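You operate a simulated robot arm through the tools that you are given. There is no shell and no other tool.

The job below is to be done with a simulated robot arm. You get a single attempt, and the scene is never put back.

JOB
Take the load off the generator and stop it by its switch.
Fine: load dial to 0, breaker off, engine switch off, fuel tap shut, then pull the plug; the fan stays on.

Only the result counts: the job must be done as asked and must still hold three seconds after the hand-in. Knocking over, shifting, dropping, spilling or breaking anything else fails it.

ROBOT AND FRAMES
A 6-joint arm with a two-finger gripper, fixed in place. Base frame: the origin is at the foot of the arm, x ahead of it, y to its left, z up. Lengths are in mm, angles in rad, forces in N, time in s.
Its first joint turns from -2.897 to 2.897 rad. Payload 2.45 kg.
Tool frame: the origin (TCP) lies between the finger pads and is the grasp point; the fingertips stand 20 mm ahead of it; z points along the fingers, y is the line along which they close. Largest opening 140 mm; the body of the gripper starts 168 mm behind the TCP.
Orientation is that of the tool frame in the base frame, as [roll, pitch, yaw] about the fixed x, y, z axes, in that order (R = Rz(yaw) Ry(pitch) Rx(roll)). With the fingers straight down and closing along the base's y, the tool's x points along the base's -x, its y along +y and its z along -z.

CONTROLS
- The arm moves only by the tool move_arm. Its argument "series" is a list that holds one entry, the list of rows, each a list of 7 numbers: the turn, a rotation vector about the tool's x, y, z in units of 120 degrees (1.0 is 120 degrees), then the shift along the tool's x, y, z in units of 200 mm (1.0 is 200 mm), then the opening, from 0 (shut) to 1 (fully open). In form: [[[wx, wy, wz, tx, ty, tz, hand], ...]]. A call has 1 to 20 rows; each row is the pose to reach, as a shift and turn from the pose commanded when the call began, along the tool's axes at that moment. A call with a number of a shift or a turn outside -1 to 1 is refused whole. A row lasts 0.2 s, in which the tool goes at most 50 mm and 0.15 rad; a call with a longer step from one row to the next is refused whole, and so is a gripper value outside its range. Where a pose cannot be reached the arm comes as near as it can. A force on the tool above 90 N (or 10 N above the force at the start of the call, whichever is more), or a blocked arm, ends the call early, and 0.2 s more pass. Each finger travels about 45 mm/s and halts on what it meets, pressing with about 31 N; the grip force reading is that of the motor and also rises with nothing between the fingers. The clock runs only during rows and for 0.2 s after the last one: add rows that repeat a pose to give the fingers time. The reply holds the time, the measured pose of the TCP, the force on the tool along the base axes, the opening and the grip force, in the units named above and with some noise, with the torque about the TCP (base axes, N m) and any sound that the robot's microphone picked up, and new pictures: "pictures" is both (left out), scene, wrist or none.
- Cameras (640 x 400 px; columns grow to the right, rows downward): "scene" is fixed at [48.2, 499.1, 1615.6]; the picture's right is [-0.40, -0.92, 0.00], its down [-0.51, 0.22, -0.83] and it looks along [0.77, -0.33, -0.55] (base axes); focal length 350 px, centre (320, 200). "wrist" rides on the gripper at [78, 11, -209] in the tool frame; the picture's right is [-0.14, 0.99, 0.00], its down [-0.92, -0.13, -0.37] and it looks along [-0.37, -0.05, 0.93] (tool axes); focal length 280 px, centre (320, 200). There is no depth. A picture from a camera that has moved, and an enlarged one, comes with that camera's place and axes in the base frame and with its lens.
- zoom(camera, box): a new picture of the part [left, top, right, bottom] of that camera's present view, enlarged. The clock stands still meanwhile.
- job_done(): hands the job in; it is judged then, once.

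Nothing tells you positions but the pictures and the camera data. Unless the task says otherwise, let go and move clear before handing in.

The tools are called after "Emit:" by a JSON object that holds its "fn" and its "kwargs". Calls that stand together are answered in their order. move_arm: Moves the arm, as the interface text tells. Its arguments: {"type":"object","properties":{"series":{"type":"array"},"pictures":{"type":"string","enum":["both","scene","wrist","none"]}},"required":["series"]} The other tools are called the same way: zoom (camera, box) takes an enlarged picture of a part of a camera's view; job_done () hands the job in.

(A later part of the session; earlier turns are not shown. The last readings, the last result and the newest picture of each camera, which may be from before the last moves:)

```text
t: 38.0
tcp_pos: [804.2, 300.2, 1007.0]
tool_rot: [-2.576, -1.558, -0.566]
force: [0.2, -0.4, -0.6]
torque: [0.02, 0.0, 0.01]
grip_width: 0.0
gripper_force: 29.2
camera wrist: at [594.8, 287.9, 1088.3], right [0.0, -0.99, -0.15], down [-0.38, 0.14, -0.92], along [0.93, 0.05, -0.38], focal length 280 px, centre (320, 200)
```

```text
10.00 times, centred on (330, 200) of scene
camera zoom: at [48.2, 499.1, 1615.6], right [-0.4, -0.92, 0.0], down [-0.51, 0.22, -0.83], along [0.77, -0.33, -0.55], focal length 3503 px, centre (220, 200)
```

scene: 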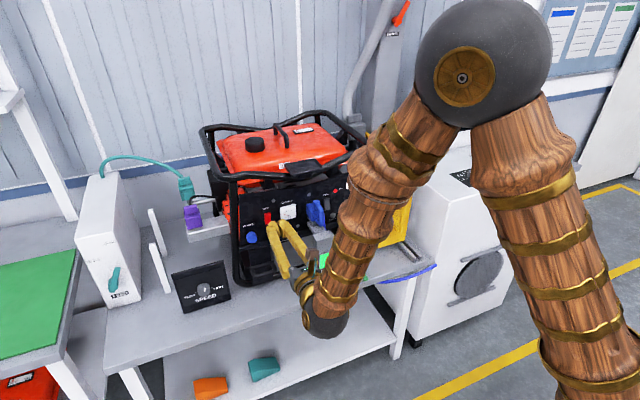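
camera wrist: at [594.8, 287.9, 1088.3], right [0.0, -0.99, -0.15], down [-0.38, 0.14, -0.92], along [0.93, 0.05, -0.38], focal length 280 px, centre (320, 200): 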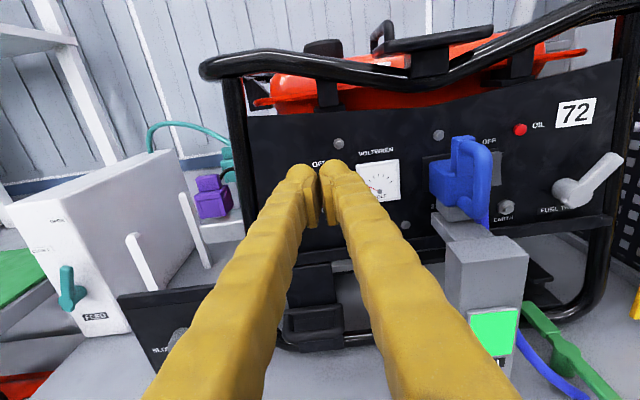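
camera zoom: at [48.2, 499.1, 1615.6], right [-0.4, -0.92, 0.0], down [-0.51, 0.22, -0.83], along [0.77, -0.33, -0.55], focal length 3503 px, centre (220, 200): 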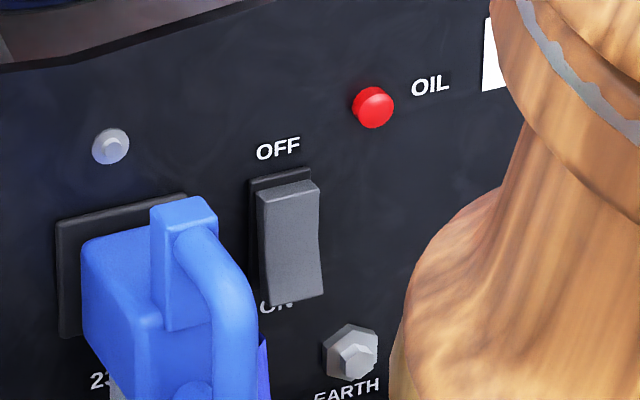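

The red paddle now slopes the same way as the flipped breaker, with its top in and bottom out. I'll move right toward the fuel tap at a safe standoff, which also uncovers the display so I can confirm the engine stopped.

Emit:
{"fn": "move_arm", "kwargs": {"series": [[[0, 0, 0, 0.1, 0.1, -0.03, 0], [-0.03, 0, 0, 0.15, 0.3, -0.05, 0], [-0.06, 0, 0, 0.2, 0.5, -0.05, 0], [-0.08, 0, 0, 0.2, 0.7, -0.05, 0], [-0.1, 0, 0, 0.2, 0.85, -0.05, 0], [-0.125, 0, 0, 0.2, 1.0, -0.05, 0]]], "pictures": "both"}}

Emit:
{"fn": "zoom", "kwargs": {"camera": "scene", "box": [250, 200, 290, 230]}}

Emit:
{"fn": "zoom", "kwargs": {"camera": "scene", "box": [410, 40, 520, 130]}}

```text
t: 39.5
tcp_pos: [797.3, 99.1, 1044.3]
tool_rot: [-2.805, -1.557, -0.599]
force: [-0.2, 0.1, 0.1]
torque: [0.01, 0.01, -0.01]
grip_width: 0.1
gripper_force: 29.4
camera wrist: at [591.6, 142.0, 1124.4], right [-0.26, -0.96, -0.14], down [-0.33, 0.23, -0.91], along [0.91, -0.19, -0.38], focal length 280 px, centre (320, 200)
```

scene: 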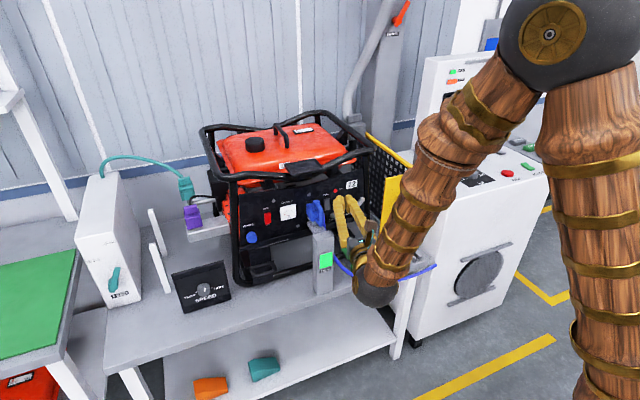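
wrist: 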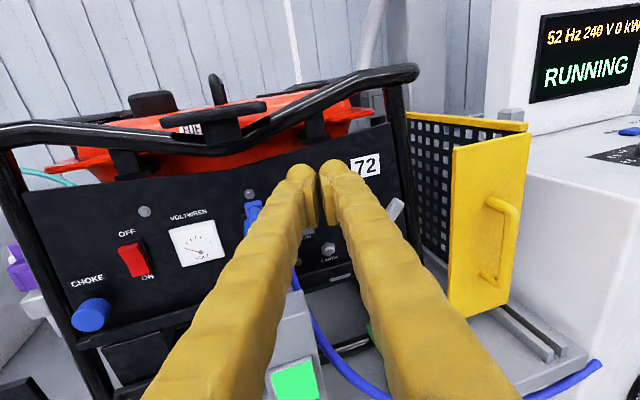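

```text
13.33 times, centred on (270, 215) of scene
camera zoom: at [48.2, 499.1, 1615.6], right [-0.4, -0.92, 0.0], down [-0.51, 0.22, -0.83], along [0.77, -0.33, -0.55], focal length 4671 px, centre (987, 0)
```

zoom: 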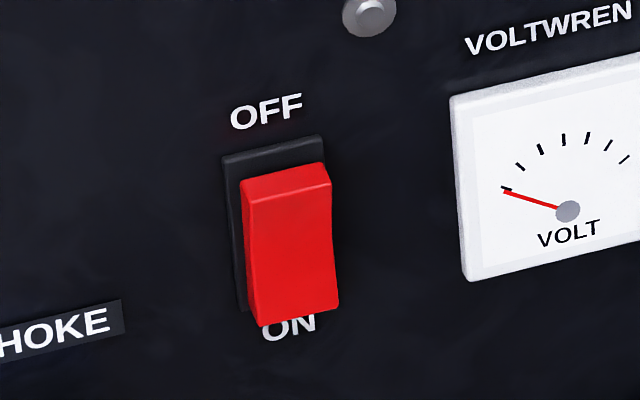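

```text
4.44 times, centred on (465, 85) of scene
camera zoom: at [48.2, 499.1, 1615.6], right [-0.4, -0.92, 0.0], down [-0.51, 0.22, -0.83], along [0.77, -0.33, -0.55], focal length 1557 px, centre (-324, 711)
```

zoom: 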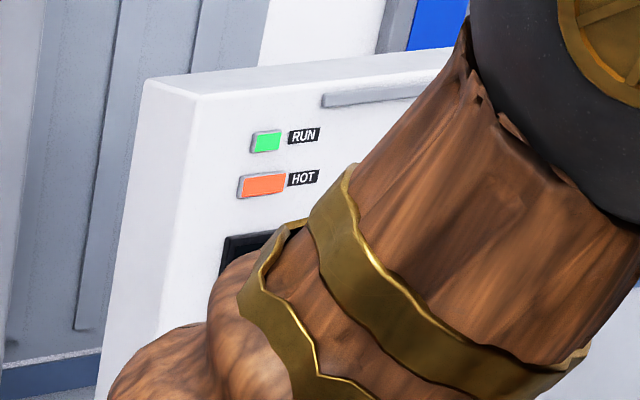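

The display still says RUNNING, so either the engine switch hasn't really flipped or the engine runs on. I'll compare the red paddle more closely.

Emit:
{"fn": "zoom", "kwargs": {"camera": "wrist", "box": [90, 215, 190, 295]}}

Emit:
{"fn": "zoom", "kwargs": {"camera": "wrist", "box": [530, 0, 640, 110]}}

Emit:
{"fn": "zoom", "kwargs": {"camera": "scene", "box": [300, 180, 360, 220]}}

```text
5.00 times, centred on (140, 255) of wrist
camera zoom: at [591.6, 142.0, 1124.4], right [-0.26, -0.96, -0.14], down [-0.33, 0.23, -0.91], along [0.91, -0.19, -0.38], focal length 1402 px, centre (1220, -75)
```

zoom: 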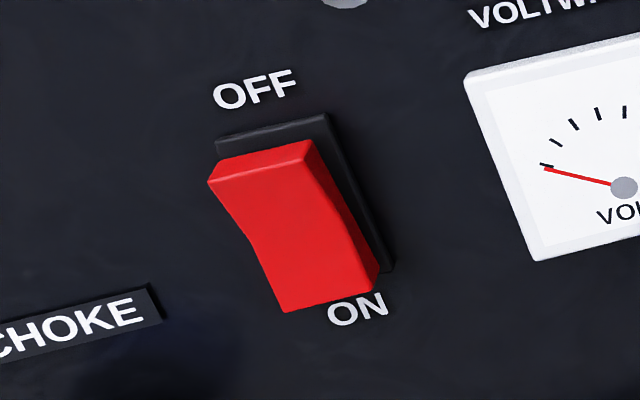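

```text
3.64 times, centred on (585, 55) of wrist
camera zoom: at [591.6, 142.0, 1124.4], right [-0.26, -0.96, -0.14], down [-0.33, 0.23, -0.91], along [0.91, -0.19, -0.38], focal length 1020 px, centre (-644, 727)
```

zoom: 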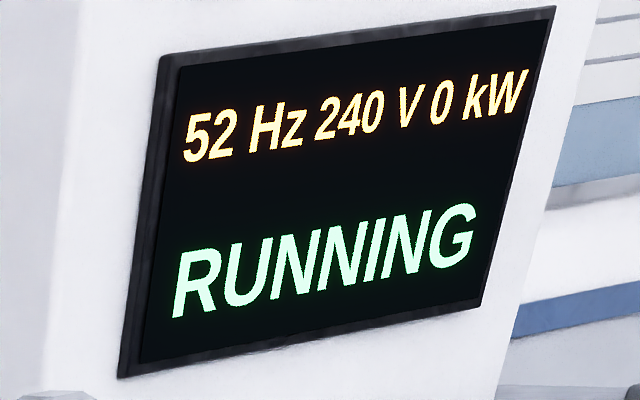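

```text
10.00 times, centred on (330, 200) of scene
camera zoom: at [48.2, 499.1, 1615.6], right [-0.4, -0.92, 0.0], down [-0.51, 0.22, -0.83], along [0.77, -0.33, -0.55], focal length 3503 px, centre (220, 200)
```

zoom: 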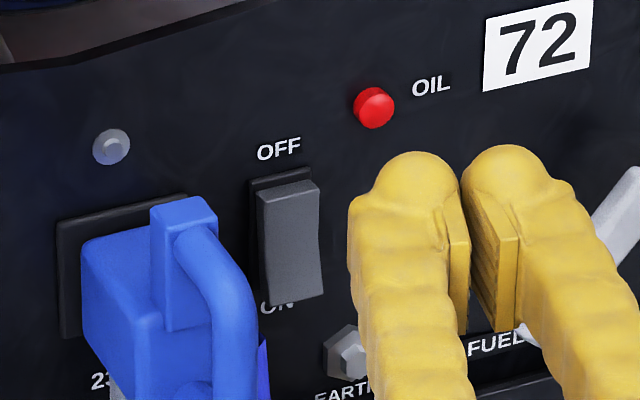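

The red paddle's upper half still sticks out and the display reads RUNNING, so that switch hasn't flipped yet. I'll go back and press it deeper, a bit higher on the paddle.

Emit:
{"fn": "move_arm", "kwargs": {"series": [[[0.02, 0, 0, 0, -0.2, -0.05, 0], [0.04, 0, 0, -0.04, -0.4, -0.1, 0], [0.06, 0, 0, -0.08, -0.6, -0.15, 0], [0.085, 0, 0, -0.12, -0.8, -0.2, 0], [0.105, 0, 0, -0.18, -0.98, -0.2475, 0], [0.125, 0, 0, -0.27, -0.98, -0.2475, 0], [0.125, 0, 0, -0.27, -0.98, -0.2475, 0]]], "pictures": "wrist"}}

Emit:
{"fn": "zoom", "kwargs": {"camera": "wrist", "box": [420, 110, 520, 210]}}

```text
t: 41.0
tcp_pos: [796.3, 302.3, 992.3]
tool_rot: [-2.542, -1.557, -0.599]
force: [-0.8, 0.4, -0.2]
torque: [0.04, 0.01, -0.02]
grip_width: 0.0
gripper_force: 29.0
camera wrist: at [586.7, 290.2, 1072.8], right [0.0, -0.99, -0.15], down [-0.38, 0.14, -0.92], along [0.93, 0.05, -0.38], focal length 280 px, centre (320, 200)
```

wrist: 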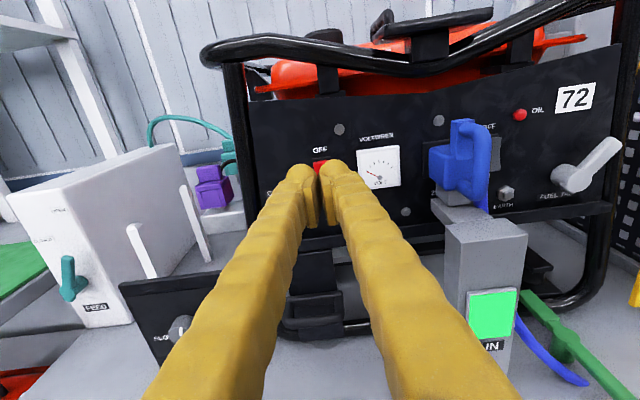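

```text
4.00 times, centred on (470, 160) of wrist
camera zoom: at [586.7, 290.2, 1072.8], right [0.0, -0.99, -0.15], down [-0.38, 0.14, -0.92], along [0.93, 0.05, -0.38], focal length 1122 px, centre (-280, 360)
```

zoom: 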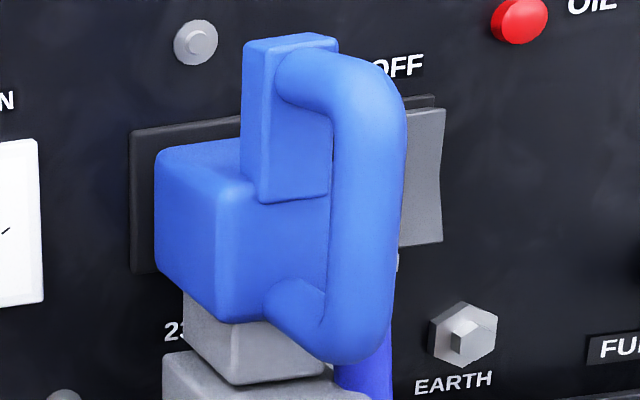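

Emit:
{"fn": "move_arm", "kwargs": {"series": [[[0, 0, 0, -0.025, 0.005, 0.15, 0], [0, 0, 0, -0.025, 0.005, 0.3, 0], [0, 0, 0, -0.025, 0.005, 0.41, 0], [0, 0, 0, -0.025, 0.005, 0.44, 0], [0, 0, 0, -0.025, 0.005, 0.46, 0], [0, 0, 0, -0.025, 0.005, 0.475, 0]]], "pictures": "none"}}

Emit:
{"fn": "move_arm", "kwargs": {"series": [[[0, 0, 0, 0, 0, 0.005, 0], [0, 0, 0, 0, 0, 0.01, 0]]], "pictures": "none"}}

```text
t: 42.5
tcp_pos: [895.0, 301.4, 984.4]
tool_rot: [-2.537, -1.558, -0.604]
force: [0.0, -0.8, 0.3]
torque: [-0.01, -0.01, -0.02]
grip_width: 6.0
gripper_force: 30.1
```

```text
t: 43.0
tcp_pos: [896.3, 302.1, 983.2]
tool_rot: [-2.563, -1.556, -0.579]
force: [-15.1, -3.2, 4.0]
torque: [-0.01, 0.13, -0.07]
grip_width: 6.0
gripper_force: 29.6
```

Emit:
{"fn": "move_arm", "kwargs": {"series": [[[0, 0, 0, 0, 0, 0.006, 0], [0, 0, 0, 0, 0, 0.01, 0]]], "pictures": "both"}}

Emit:
{"fn": "zoom", "kwargs": {"camera": "wrist", "box": [260, 130, 380, 230]}}

Emit:
{"fn": "zoom", "kwargs": {"camera": "scene", "box": [250, 200, 290, 230]}}

```text
t: 43.6
tcp_pos: [895.5, 301.3, 984.4]
tool_rot: [-2.597, -1.555, -0.546]
force: [-70.7, -24.1, 12.5]
torque: [-0.22, 0.63, -0.51]
grip_width: 5.8
gripper_force: 28.6
camera wrist: at [687.0, 290.3, 1065.4], right [0.0, -0.99, -0.15], down [-0.38, 0.14, -0.91], along [0.92, 0.05, -0.38], focal length 280 px, centre (320, 200)
```

scene: 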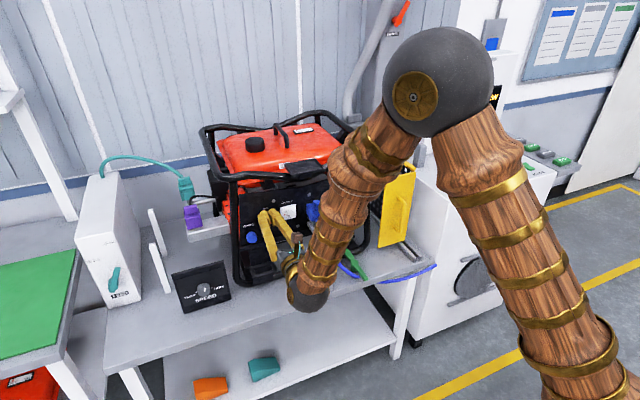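
wrist: 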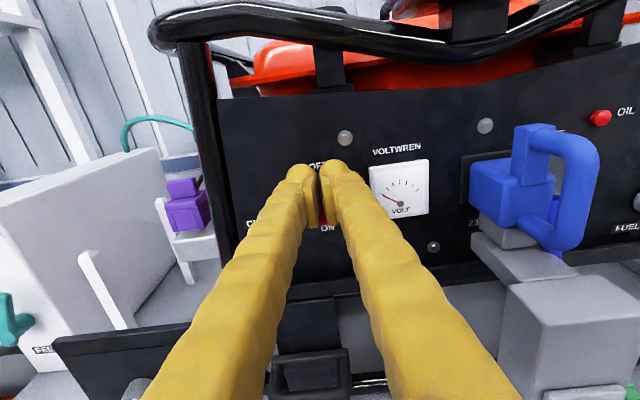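

```text
4.00 times, centred on (320, 180) of wrist
camera zoom: at [687.0, 290.3, 1065.4], right [0.0, -0.99, -0.15], down [-0.38, 0.14, -0.91], along [0.92, 0.05, -0.38], focal length 1122 px, centre (320, 280)
```

zoom: 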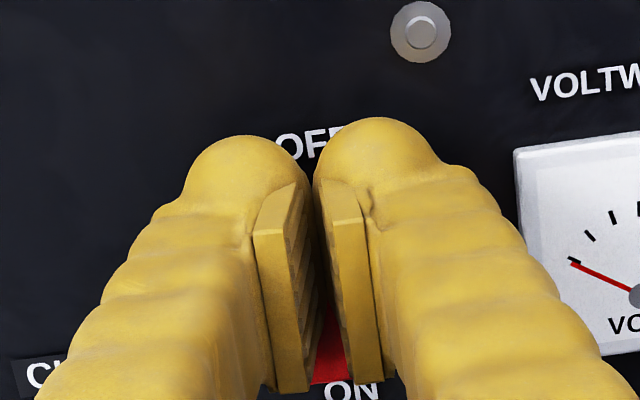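

```text
13.33 times, centred on (270, 215) of scene
camera zoom: at [48.2, 499.1, 1615.6], right [-0.4, -0.92, 0.0], down [-0.51, 0.22, -0.83], along [0.77, -0.33, -0.55], focal length 4671 px, centre (987, 0)
```

zoom: 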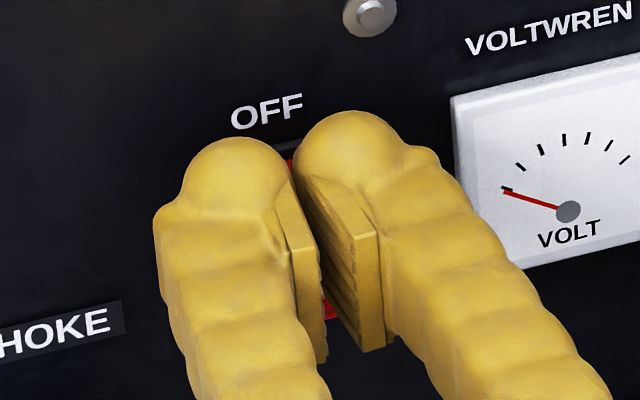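

There is a firm stop at the same depth as with the breaker, which may mean the paddle is now fully pressed. I'll retreat only 15 mm and look at it before moving further.

Emit:
{"fn": "move_arm", "kwargs": {"series": [[[0, 0, 0, 0, 0, -0.03, 0], [0, 0, 0, 0, 0, -0.1, 0]]], "pictures": "both"}}

Emit:
{"fn": "zoom", "kwargs": {"camera": "scene", "box": [250, 200, 290, 230]}}

Emit:
{"fn": "zoom", "kwargs": {"camera": "wrist", "box": [260, 130, 380, 230]}}

```text
t: 44.2
tcp_pos: [878.2, 303.4, 983.2]
tool_rot: [-2.565, -1.556, -0.575]
force: [0.9, -0.1, 0.1]
torque: [0.02, -0.01, 0.02]
grip_width: 0.0
gripper_force: 29.6
camera wrist: at [668.8, 292.3, 1064.1], right [0.0, -0.99, -0.15], down [-0.38, 0.13, -0.92], along [0.93, 0.05, -0.38], focal length 280 px, centre (320, 200)
```

scene: 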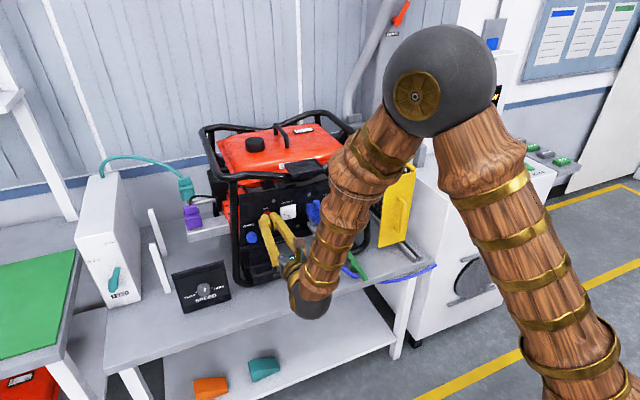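
wrist: 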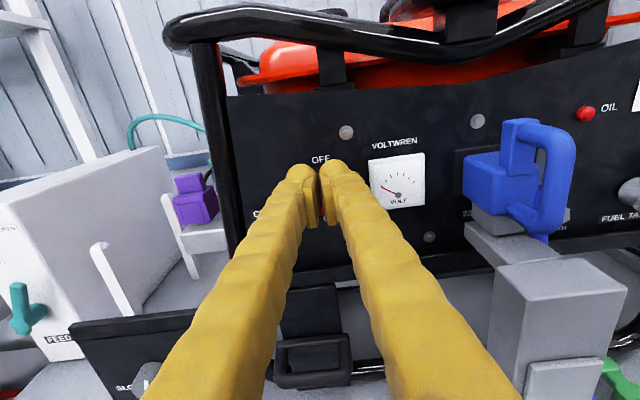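

```text
13.33 times, centred on (270, 215) of scene
camera zoom: at [48.2, 499.1, 1615.6], right [-0.4, -0.92, 0.0], down [-0.51, 0.22, -0.83], along [0.77, -0.33, -0.55], focal length 4671 px, centre (987, 0)
```

zoom: 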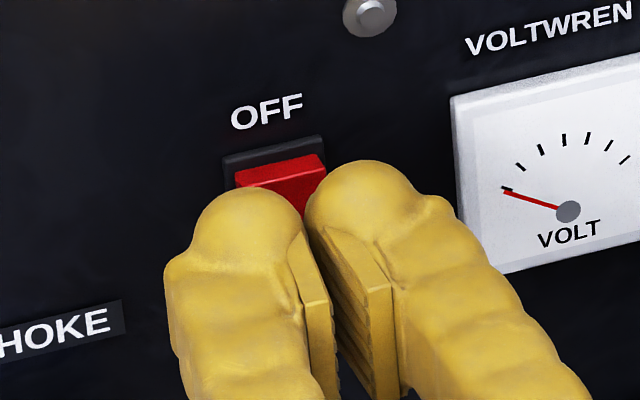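

```text
4.00 times, centred on (320, 180) of wrist
camera zoom: at [668.8, 292.3, 1064.1], right [0.0, -0.99, -0.15], down [-0.38, 0.13, -0.92], along [0.93, 0.05, -0.38], focal length 1122 px, centre (320, 280)
```

zoom: 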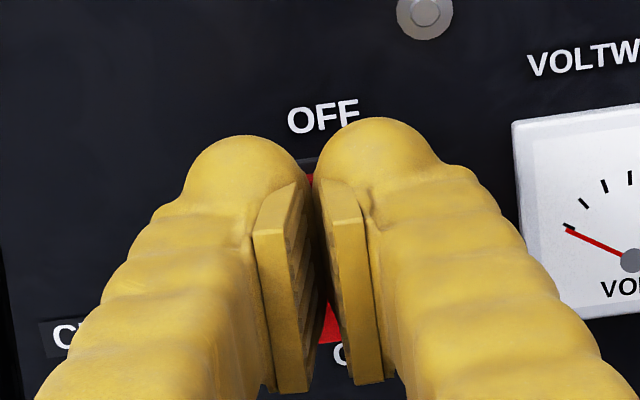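

The red paddle's top is now pushed in and the post's RUN light has gone grey, so the engine switch is off. I'll back away and move toward the fuel tap, checking the display as I go.

Emit:
{"fn": "move_arm", "kwargs": {"series": [[[0, 0, 0, 0, 0, -0.2, 0], [0, 0, 0, 0.1, 0, -0.4, 0], [-0.02, 0, 0, 0.2, 0.15, -0.4, 0], [-0.05, 0, 0, 0.2, 0.35, -0.4, 0], [-0.07, 0, 0, 0.2, 0.55, -0.4, 0], [-0.09, 0, 0, 0.2, 0.75, -0.4, 0], [-0.11, 0, 0, 0.2, 0.9, -0.4, 0], [-0.125, 0, 0, 0.2, 1.0, -0.4, 0]]], "pictures": "both"}}

Emit:
{"fn": "zoom", "kwargs": {"camera": "scene", "box": [230, 180, 350, 260]}}

Emit:
{"fn": "zoom", "kwargs": {"camera": "wrist", "box": [520, 0, 640, 110]}}

```text
t: 46.0
tcp_pos: [800.2, 105.2, 1024.6]
tool_rot: [-2.809, -1.556, -0.596]
force: [0.0, -0.6, 0.3]
torque: [0.0, -0.01, -0.01]
grip_width: 0.0
gripper_force: 29.5
camera wrist: at [593.5, 148.1, 1106.3], right [-0.26, -0.96, -0.14], down [-0.33, 0.23, -0.92], along [0.91, -0.19, -0.38], focal length 280 px, centre (320, 200)
```

scene: 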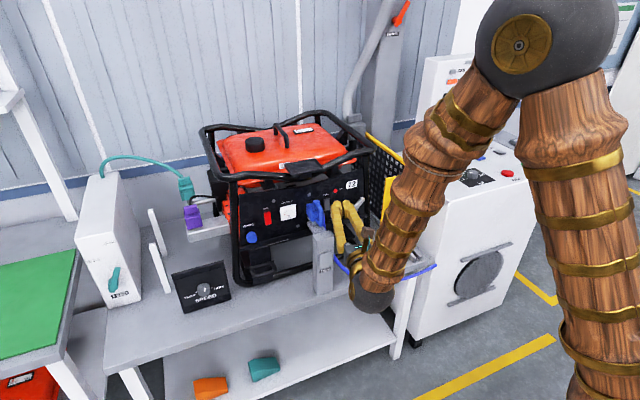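
wrist: 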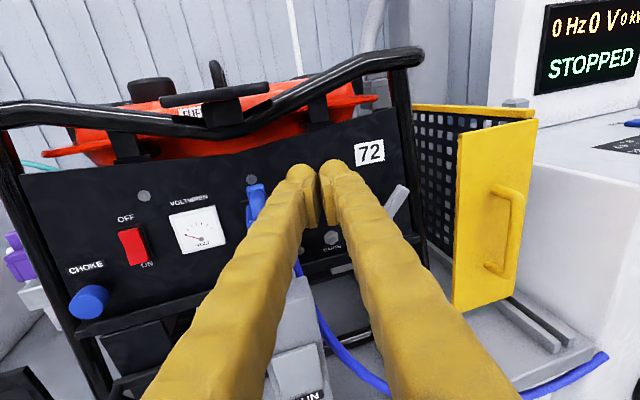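

```text
5.00 times, centred on (290, 220) of scene
camera zoom: at [48.2, 499.1, 1615.6], right [-0.4, -0.92, 0.0], down [-0.51, 0.22, -0.83], along [0.77, -0.33, -0.55], focal length 1752 px, centre (470, 100)
```

zoom: 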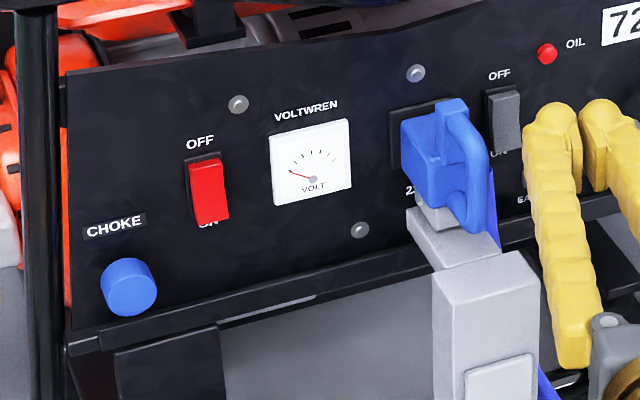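

```text
3.64 times, centred on (580, 55) of wrist
camera zoom: at [593.5, 148.1, 1106.3], right [-0.26, -0.96, -0.14], down [-0.33, 0.23, -0.92], along [0.91, -0.19, -0.38], focal length 1020 px, centre (-626, 727)
```

zoom: 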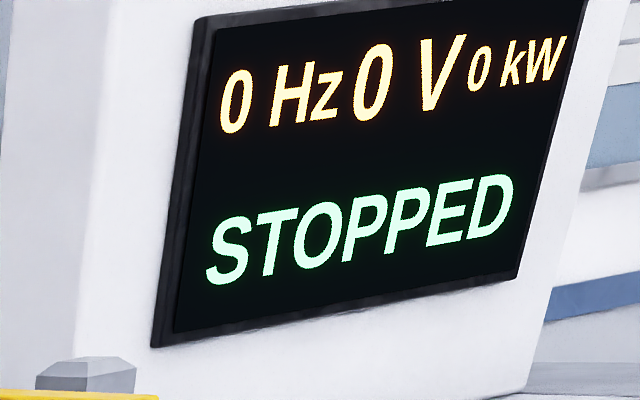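

The display now reads STOPPED, 0 Hz 0 V 0 kW. Next is the fuel tap: hub at about (903, 9, 927) with its lever pointing up-right, tip near (903, -29, 960). I'll roll the hand so the fingers straddle the lever and move to a standoff.

Emit:
{"fn": "move_arm", "kwargs": {"series": [[[0, 0, 0.068, -0.06, 0.08, 0.05, 0.1], [0, 0, 0.136, -0.12, 0.16, 0.1, 0.2], [0, 0, 0.204, -0.19, 0.24, 0.15, 0.3], [0, 0, 0.272, -0.25, 0.32, 0.2, 0.4], [0, 0, 0.34, -0.31, 0.4, 0.25, 0.43], [0, 0, 0.406, -0.373, 0.4675, 0.296, 0.43], [0, 0, 0.406, -0.373, 0.4675, 0.296, 0.43]]], "pictures": "both"}}

Emit:
{"fn": "zoom", "kwargs": {"camera": "wrist", "box": [230, 110, 410, 250]}}

Emit:
{"fn": "zoom", "kwargs": {"camera": "scene", "box": [310, 170, 410, 250]}}

```text
t: 47.6
tcp_pos: [831.1, -2.6, 949.2]
tool_rot: [-1.588, -0.713, -1.819]
force: [0.8, -1.7, 1.0]
torque: [0.0, 0.0, 0.02]
grip_width: 60.1
gripper_force: 0.0
camera wrist: at [610.9, -12.2, 995.2], right [-0.15, -0.52, -0.84], down [-0.16, 0.85, -0.5], along [0.98, 0.06, -0.21], focal length 280 px, centre (320, 200)
```

scene: 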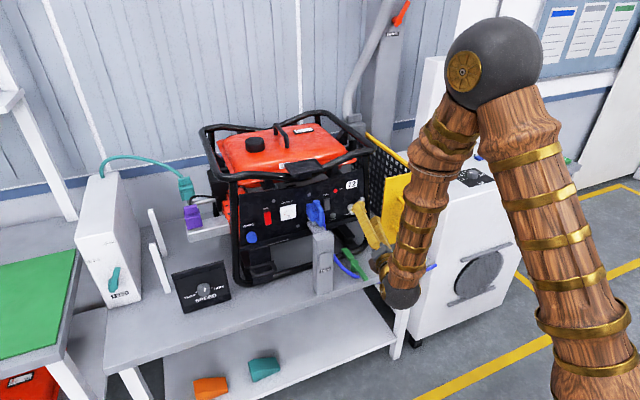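
wrist: 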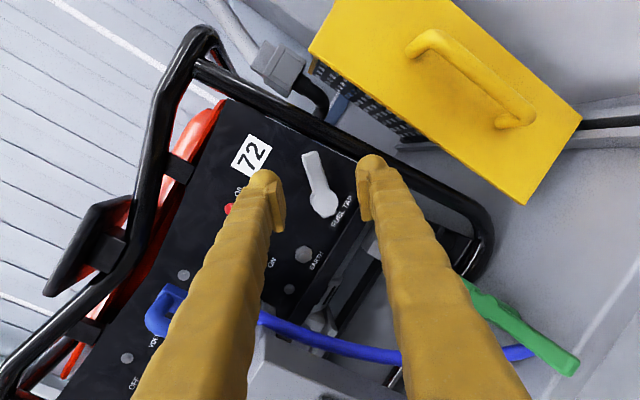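

```text
2.86 times, centred on (320, 180) of wrist
camera zoom: at [610.9, -12.2, 995.2], right [-0.15, -0.52, -0.84], down [-0.16, 0.85, -0.5], along [0.98, 0.06, -0.21], focal length 801 px, centre (320, 257)
```

zoom: 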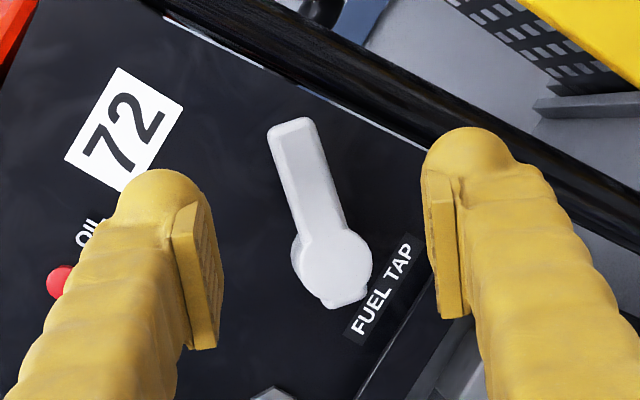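

```text
5.00 times, centred on (360, 210) of scene
camera zoom: at [48.2, 499.1, 1615.6], right [-0.4, -0.92, 0.0], down [-0.51, 0.22, -0.83], along [0.77, -0.33, -0.55], focal length 1752 px, centre (120, 150)
```

zoom: 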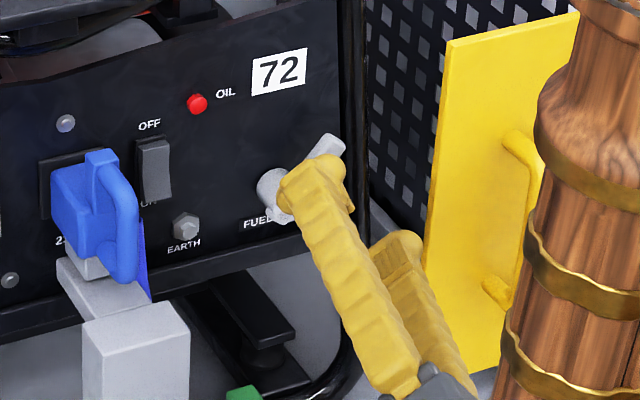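

I have a clear view straight along the lever, which sits about 45° right of vertical. I'll advance so the fingers straddle it at mid-length.

Emit:
{"fn": "move_arm", "kwargs": {"series": [[[0, 0, -0.02, -0.013, -0.017, 0.1, 0.43], [0, 0, -0.04, -0.013, -0.017, 0.2, 0.43], [0, 0, -0.04, -0.013, -0.017, 0.26, 0.43], [0, 0, -0.04, -0.013, -0.017, 0.3, 0.43], [0, 0, -0.04, -0.013, -0.017, 0.3, 0.43]]], "pictures": "both"}}

Emit:
{"fn": "zoom", "kwargs": {"camera": "wrist", "box": [230, 110, 410, 250]}}

Emit:
{"fn": "zoom", "kwargs": {"camera": "scene", "box": [310, 170, 410, 250]}}

```text
t: 48.9
tcp_pos: [888.8, -14.7, 948.8]
tool_rot: [-1.593, -0.799, -1.82]
force: [0.8, 0.9, -0.7]
torque: [0.02, -0.03, -0.02]
grip_width: 60.1
gripper_force: 0.1
camera wrist: at [671.4, -21.0, 1000.6], right [-0.17, -0.59, -0.79], down [-0.17, 0.81, -0.57], along [0.97, 0.04, -0.24], focal length 280 px, centre (320, 200)
```

scene: 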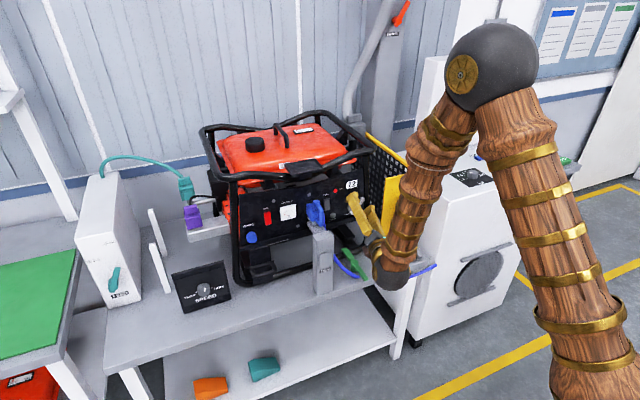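
wrist: 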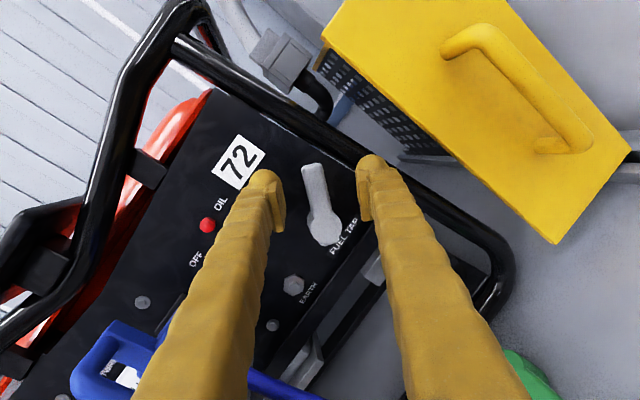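

```text
2.86 times, centred on (320, 180) of wrist
camera zoom: at [671.4, -21.0, 1000.6], right [-0.17, -0.59, -0.79], down [-0.17, 0.81, -0.57], along [0.97, 0.04, -0.24], focal length 801 px, centre (320, 257)
```

zoom: 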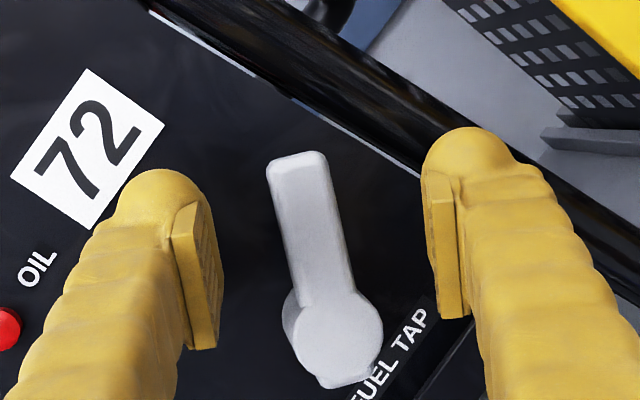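

```text
5.00 times, centred on (360, 210) of scene
camera zoom: at [48.2, 499.1, 1615.6], right [-0.4, -0.92, 0.0], down [-0.51, 0.22, -0.83], along [0.77, -0.33, -0.55], focal length 1752 px, centre (120, 150)
```

zoom: 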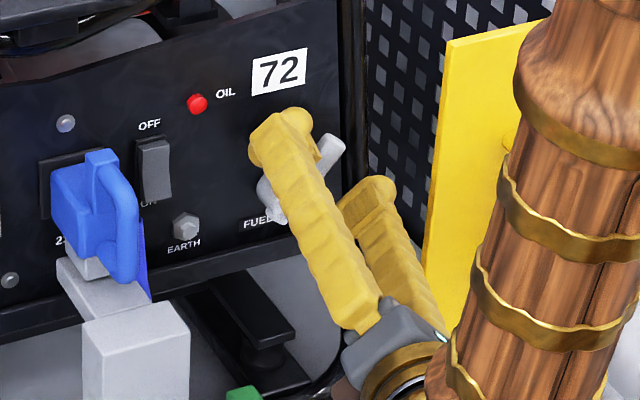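

The lever is centred between the fingers. I'll close on it.

Emit:
{"fn": "move_arm", "kwargs": {"series": [[[0, 0, 0, 0, 0, 0, 0.2], [0, 0, 0, 0, 0, 0, 0.05], [0, 0, 0, 0, 0, 0, 0.0], [0, 0, 0, 0, 0, 0, 0.0], [0, 0, 0, 0, 0, 0, 0.0]]], "pictures": "both"}}

Emit:
{"fn": "zoom", "kwargs": {"camera": "wrist", "box": [230, 110, 410, 250]}}

```text
t: 50.0
tcp_pos: [889.3, -14.6, 949.3]
tool_rot: [-1.59, -0.799, -1.819]
force: [12.2, 11.5, 12.3]
torque: [-0.83, -0.01, 0.29]
grip_width: 18.3
gripper_force: 43.2
camera wrist: at [671.6, -20.5, 1001.1], right [-0.17, -0.59, -0.79], down [-0.17, 0.81, -0.57], along [0.97, 0.04, -0.24], focal length 280 px, centre (320, 200)
```

scene: 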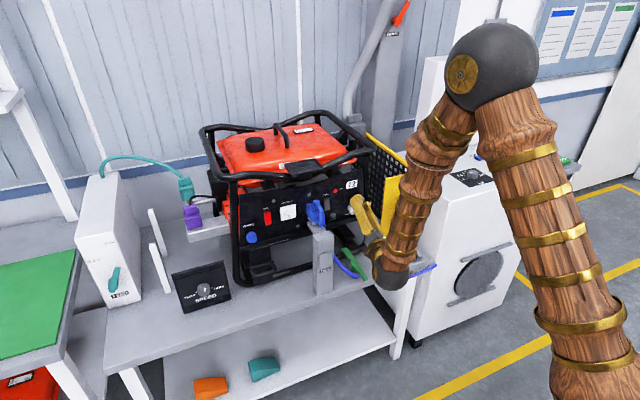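
wrist: 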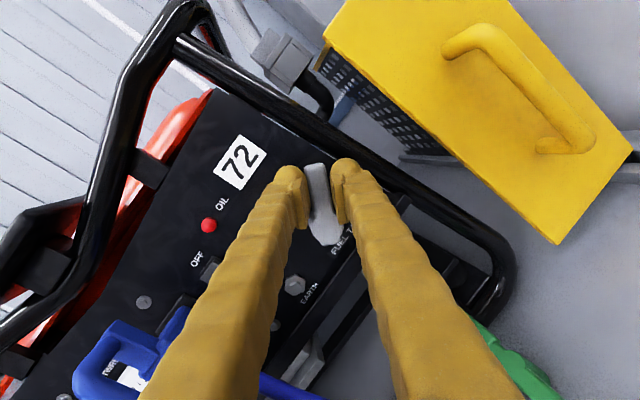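

```text
2.86 times, centred on (320, 180) of wrist
camera zoom: at [671.6, -20.5, 1001.1], right [-0.17, -0.59, -0.79], down [-0.17, 0.81, -0.57], along [0.97, 0.04, -0.24], focal length 801 px, centre (320, 257)
```

zoom: 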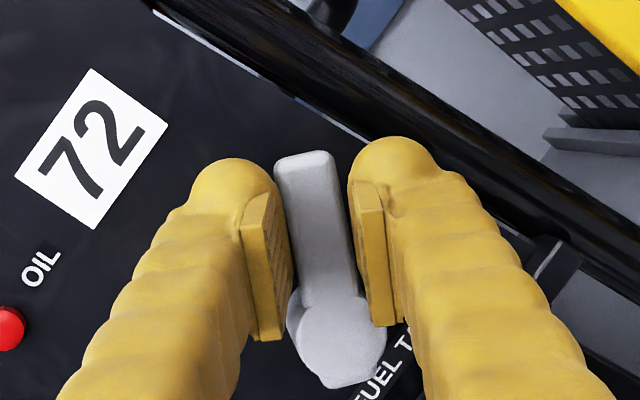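

The lever is gripped at 18 mm. I'll test a small counter-clockwise turn (about 12°, tip toward up) along its arc and watch the forces.

Emit:
{"fn": "move_arm", "kwargs": {"series": [[[0, 0, -0.034, 0, -0.0105, -0.002, 0], [0, 0, -0.067, -0.001, -0.021, -0.004, 0], [0, 0, -0.1, -0.001, -0.0315, -0.0066, 0]]], "pictures": "wrist"}}

Emit:
{"fn": "zoom", "kwargs": {"camera": "wrist", "box": [230, 110, 410, 250]}}

```text
t: 50.9
tcp_pos: [888.7, -9.5, 951.6]
tool_rot: [-1.601, -1.01, -1.807]
force: [5.5, -13.7, -1.1]
torque: [-0.33, -0.5, -0.42]
grip_width: 17.4
gripper_force: 42.4
camera wrist: at [672.9, -4.5, 1016.2], right [-0.21, -0.74, -0.64], down [-0.21, 0.68, -0.71], along [0.95, -0.01, -0.3], focal length 280 px, centre (320, 200)
```

wrist: 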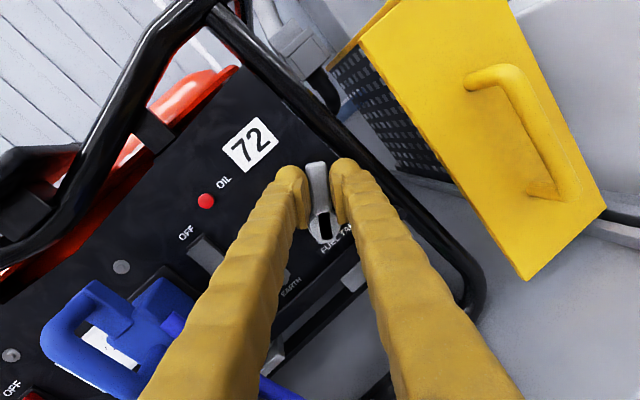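

```text
2.86 times, centred on (320, 180) of wrist
camera zoom: at [672.9, -4.5, 1016.2], right [-0.21, -0.74, -0.64], down [-0.21, 0.68, -0.71], along [0.95, -0.01, -0.3], focal length 801 px, centre (320, 257)
```

zoom: 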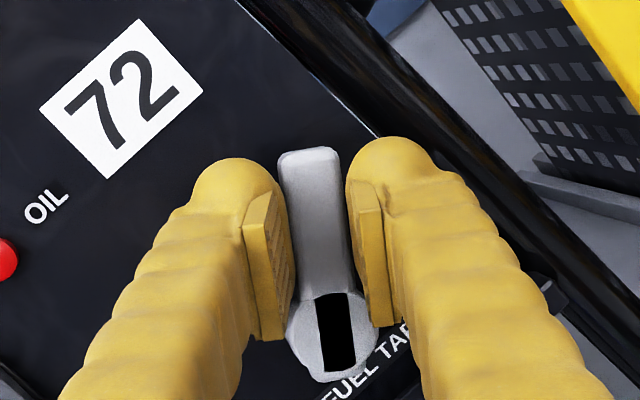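

The lever turned freely counter-clockwise with the hand. Before going on I'll check the odd black patch on the hub from the scene camera.

Emit:
{"fn": "zoom", "kwargs": {"camera": "scene", "box": [335, 180, 385, 225]}}

Emit:
{"fn": "zoom", "kwargs": {"camera": "wrist", "box": [290, 170, 360, 250]}}

```text
8.89 times, centred on (360, 202) of scene
camera zoom: at [48.2, 499.1, 1615.6], right [-0.4, -0.92, 0.0], down [-0.51, 0.22, -0.83], along [0.77, -0.33, -0.55], focal length 3114 px, centre (-36, 178)
```

zoom: 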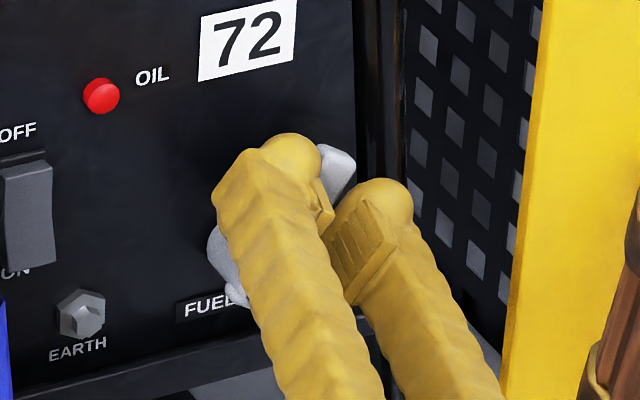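

```text
5.00 times, centred on (325, 210) of wrist
camera zoom: at [672.9, -4.5, 1016.2], right [-0.21, -0.74, -0.64], down [-0.21, 0.68, -0.71], along [0.95, -0.01, -0.3], focal length 1402 px, centre (295, 150)
```

zoom: 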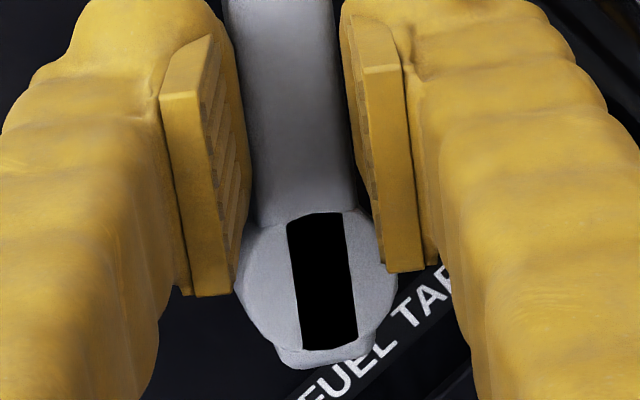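

The hub just shows a mark now; the lever is moving with the grip. I'll continue counter-clockwise another 30° along the arc.

Emit:
{"fn": "move_arm", "kwargs": {"series": [[[0, 0, -0.0417, 0.0007, -0.0124, -0.0029, 0], [0, 0, -0.0833, 0.0002, -0.0249, -0.0058, 0], [0, 0, -0.125, -0.0017, -0.0372, -0.009, 0], [0, 0, -0.1667, -0.004, -0.0494, -0.012, 0], [0, 0, -0.2083, -0.008, -0.061, -0.0155, 0], [0, 0, -0.25, -0.0128, -0.0725, -0.0187, 0]]], "pictures": "both"}}

Emit:
{"fn": "zoom", "kwargs": {"camera": "wrist", "box": [230, 110, 410, 250]}}

Emit:
{"fn": "zoom", "kwargs": {"camera": "scene", "box": [320, 170, 400, 230]}}

```text
t: 52.2
tcp_pos: [887.4, 6.5, 956.8]
tool_rot: [-1.929, -1.532, -1.476]
force: [-39.9, 7.7, -3.0]
torque: [0.29, -0.94, -0.16]
grip_width: 17.2
gripper_force: 42.6
camera wrist: at [683.3, 46.4, 1038.5], right [-0.26, -0.95, -0.17], down [-0.33, 0.25, -0.91], along [0.91, -0.18, -0.38], focal length 280 px, centre (320, 200)
```

scene: 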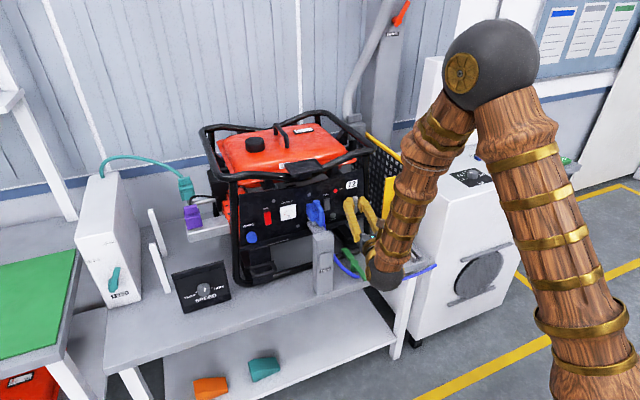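
wrist: 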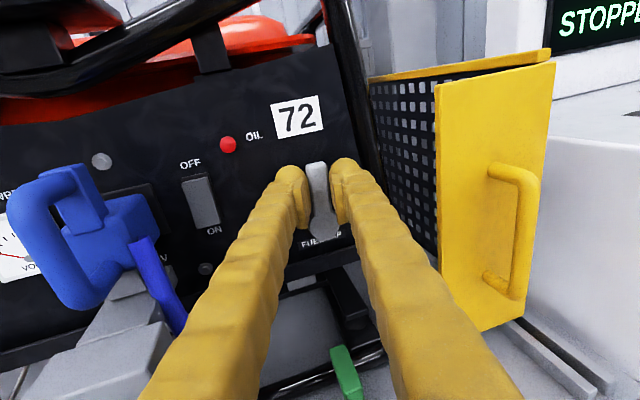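

```text
2.86 times, centred on (320, 180) of wrist
camera zoom: at [683.3, 46.4, 1038.5], right [-0.26, -0.95, -0.17], down [-0.33, 0.25, -0.91], along [0.91, -0.18, -0.38], focal length 801 px, centre (320, 257)
```

zoom: 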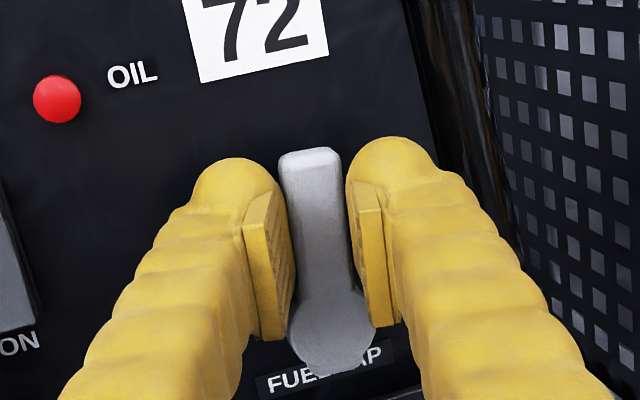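

```text
6.67 times, centred on (360, 200) of scene
camera zoom: at [48.2, 499.1, 1615.6], right [-0.4, -0.92, 0.0], down [-0.51, 0.22, -0.83], along [0.77, -0.33, -0.55], focal length 2336 px, centre (53, 200)
```

zoom: 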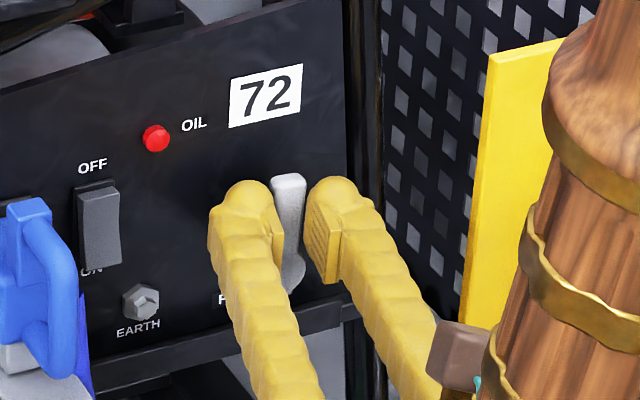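

The lever is now vertical and still moving easily. I'll carry on counter-clockwise another 30°, easing the axial force.

Emit:
{"fn": "move_arm", "kwargs": {"series": [[[0, 0, -0.0417, -0.0005, -0.012, -0.0045, 0], [0, 0, -0.0833, -0.002, -0.0235, -0.009, 0], [0, 0, -0.125, -0.0045, -0.035, -0.0135, 0], [0, 0, -0.1667, -0.0085, -0.0465, -0.018, 0], [0, 0, -0.2083, -0.013, -0.0575, -0.0222, 0], [0, 0, -0.25, -0.0183, -0.068, -0.026, 0]]], "pictures": "both"}}

Emit:
{"fn": "zoom", "kwargs": {"camera": "wrist", "box": [230, 110, 410, 250]}}

Emit:
{"fn": "zoom", "kwargs": {"camera": "scene", "box": [320, 170, 400, 230]}}

```text
t: 53.6
tcp_pos: [888.1, 20.8, 955.4]
tool_rot: [1.597, -1.083, 1.284]
force: [16.3, 27.7, -6.8]
torque: [0.94, -0.6, 0.53]
grip_width: 18.2
gripper_force: 44.0
camera wrist: at [692.8, 100.2, 1033.1], right [-0.24, -0.91, 0.34], down [-0.45, -0.21, -0.87], along [0.86, -0.36, -0.36], focal length 280 px, centre (320, 200)
```

scene: 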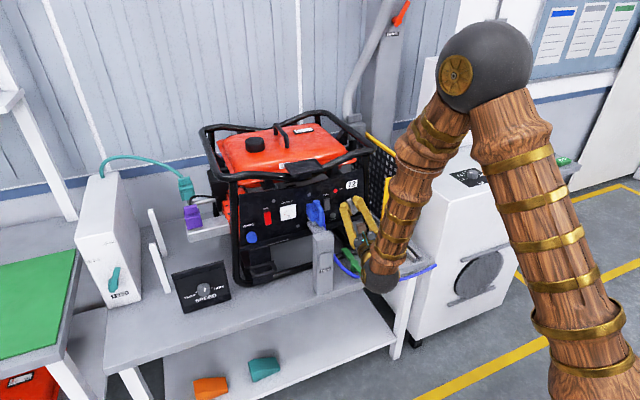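
wrist: 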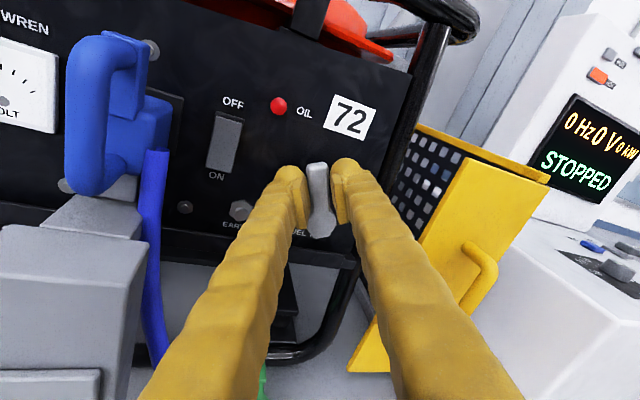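

```text
2.86 times, centred on (320, 180) of wrist
camera zoom: at [692.8, 100.2, 1033.1], right [-0.24, -0.91, 0.34], down [-0.45, -0.21, -0.87], along [0.86, -0.36, -0.36], focal length 801 px, centre (320, 257)
```

zoom: 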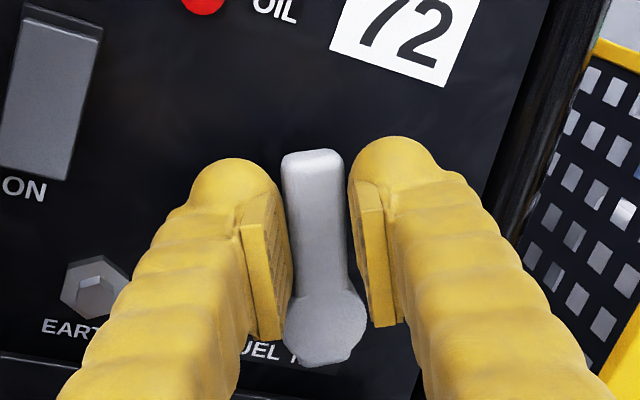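

```text
6.67 times, centred on (360, 200) of scene
camera zoom: at [48.2, 499.1, 1615.6], right [-0.4, -0.92, 0.0], down [-0.51, 0.22, -0.83], along [0.77, -0.33, -0.55], focal length 2336 px, centre (53, 200)
```

zoom: 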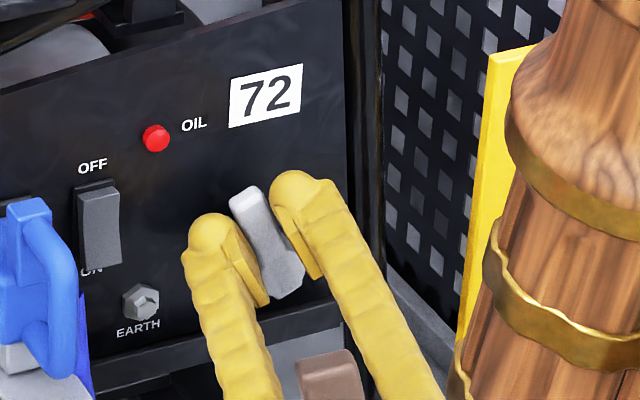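

The lever is about 25° left of vertical and still turning. I'll continue 20° more toward the mirrored position and watch for an end stop.

Emit:
{"fn": "move_arm", "kwargs": {"series": [[[0, 0, -0.0417, 0, -0.0127, -0.003, 0], [0, 0, -0.0833, -0.0015, -0.0257, -0.0058, 0], [0, 0, -0.125, -0.004, -0.0384, -0.0084, 0], [0, 0, -0.1667, -0.007, -0.0508, -0.0109, 0]]], "pictures": "both"}}

Emit:
{"fn": "zoom", "kwargs": {"camera": "wrist", "box": [230, 110, 410, 250]}}

Emit:
{"fn": "zoom", "kwargs": {"camera": "scene", "box": [320, 170, 400, 230]}}

```text
t: 54.6
tcp_pos: [884.8, 28.1, 949.4]
tool_rot: [1.588, -0.735, 1.297]
force: [-13.9, 28.3, 0.5]
torque: [1.52, -0.2, 0.47]
grip_width: 18.4
gripper_force: 43.6
camera wrist: at [696.4, 130.6, 1012.7], right [-0.19, -0.74, 0.64], down [-0.52, -0.48, -0.71], along [0.83, -0.47, -0.3], focal length 280 px, centre (320, 200)
```

scene: 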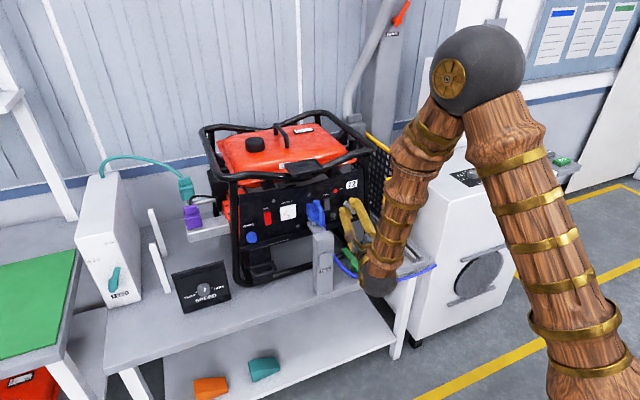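
wrist: 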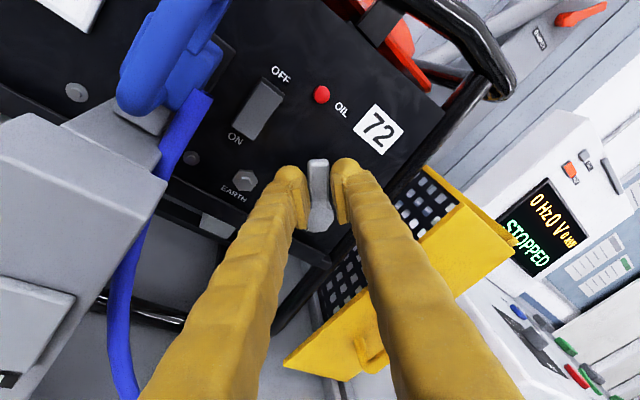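

```text
2.86 times, centred on (320, 180) of wrist
camera zoom: at [696.4, 130.6, 1012.7], right [-0.19, -0.74, 0.64], down [-0.52, -0.48, -0.71], along [0.83, -0.47, -0.3], focal length 801 px, centre (320, 257)
```

zoom: 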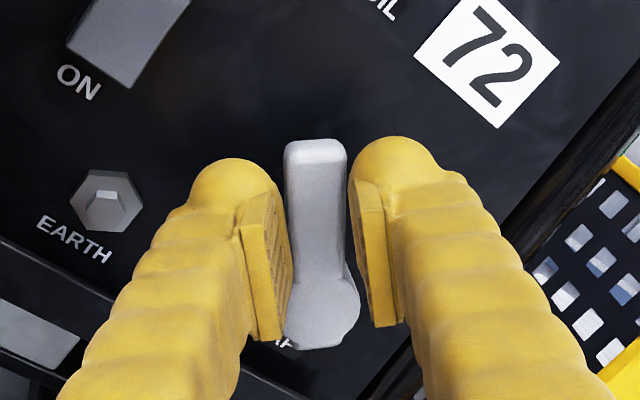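

```text
6.67 times, centred on (360, 200) of scene
camera zoom: at [48.2, 499.1, 1615.6], right [-0.4, -0.92, 0.0], down [-0.51, 0.22, -0.83], along [0.77, -0.33, -0.55], focal length 2336 px, centre (53, 200)
```

zoom: 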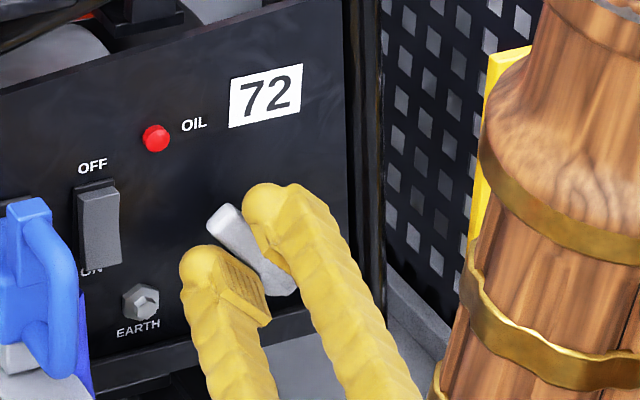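

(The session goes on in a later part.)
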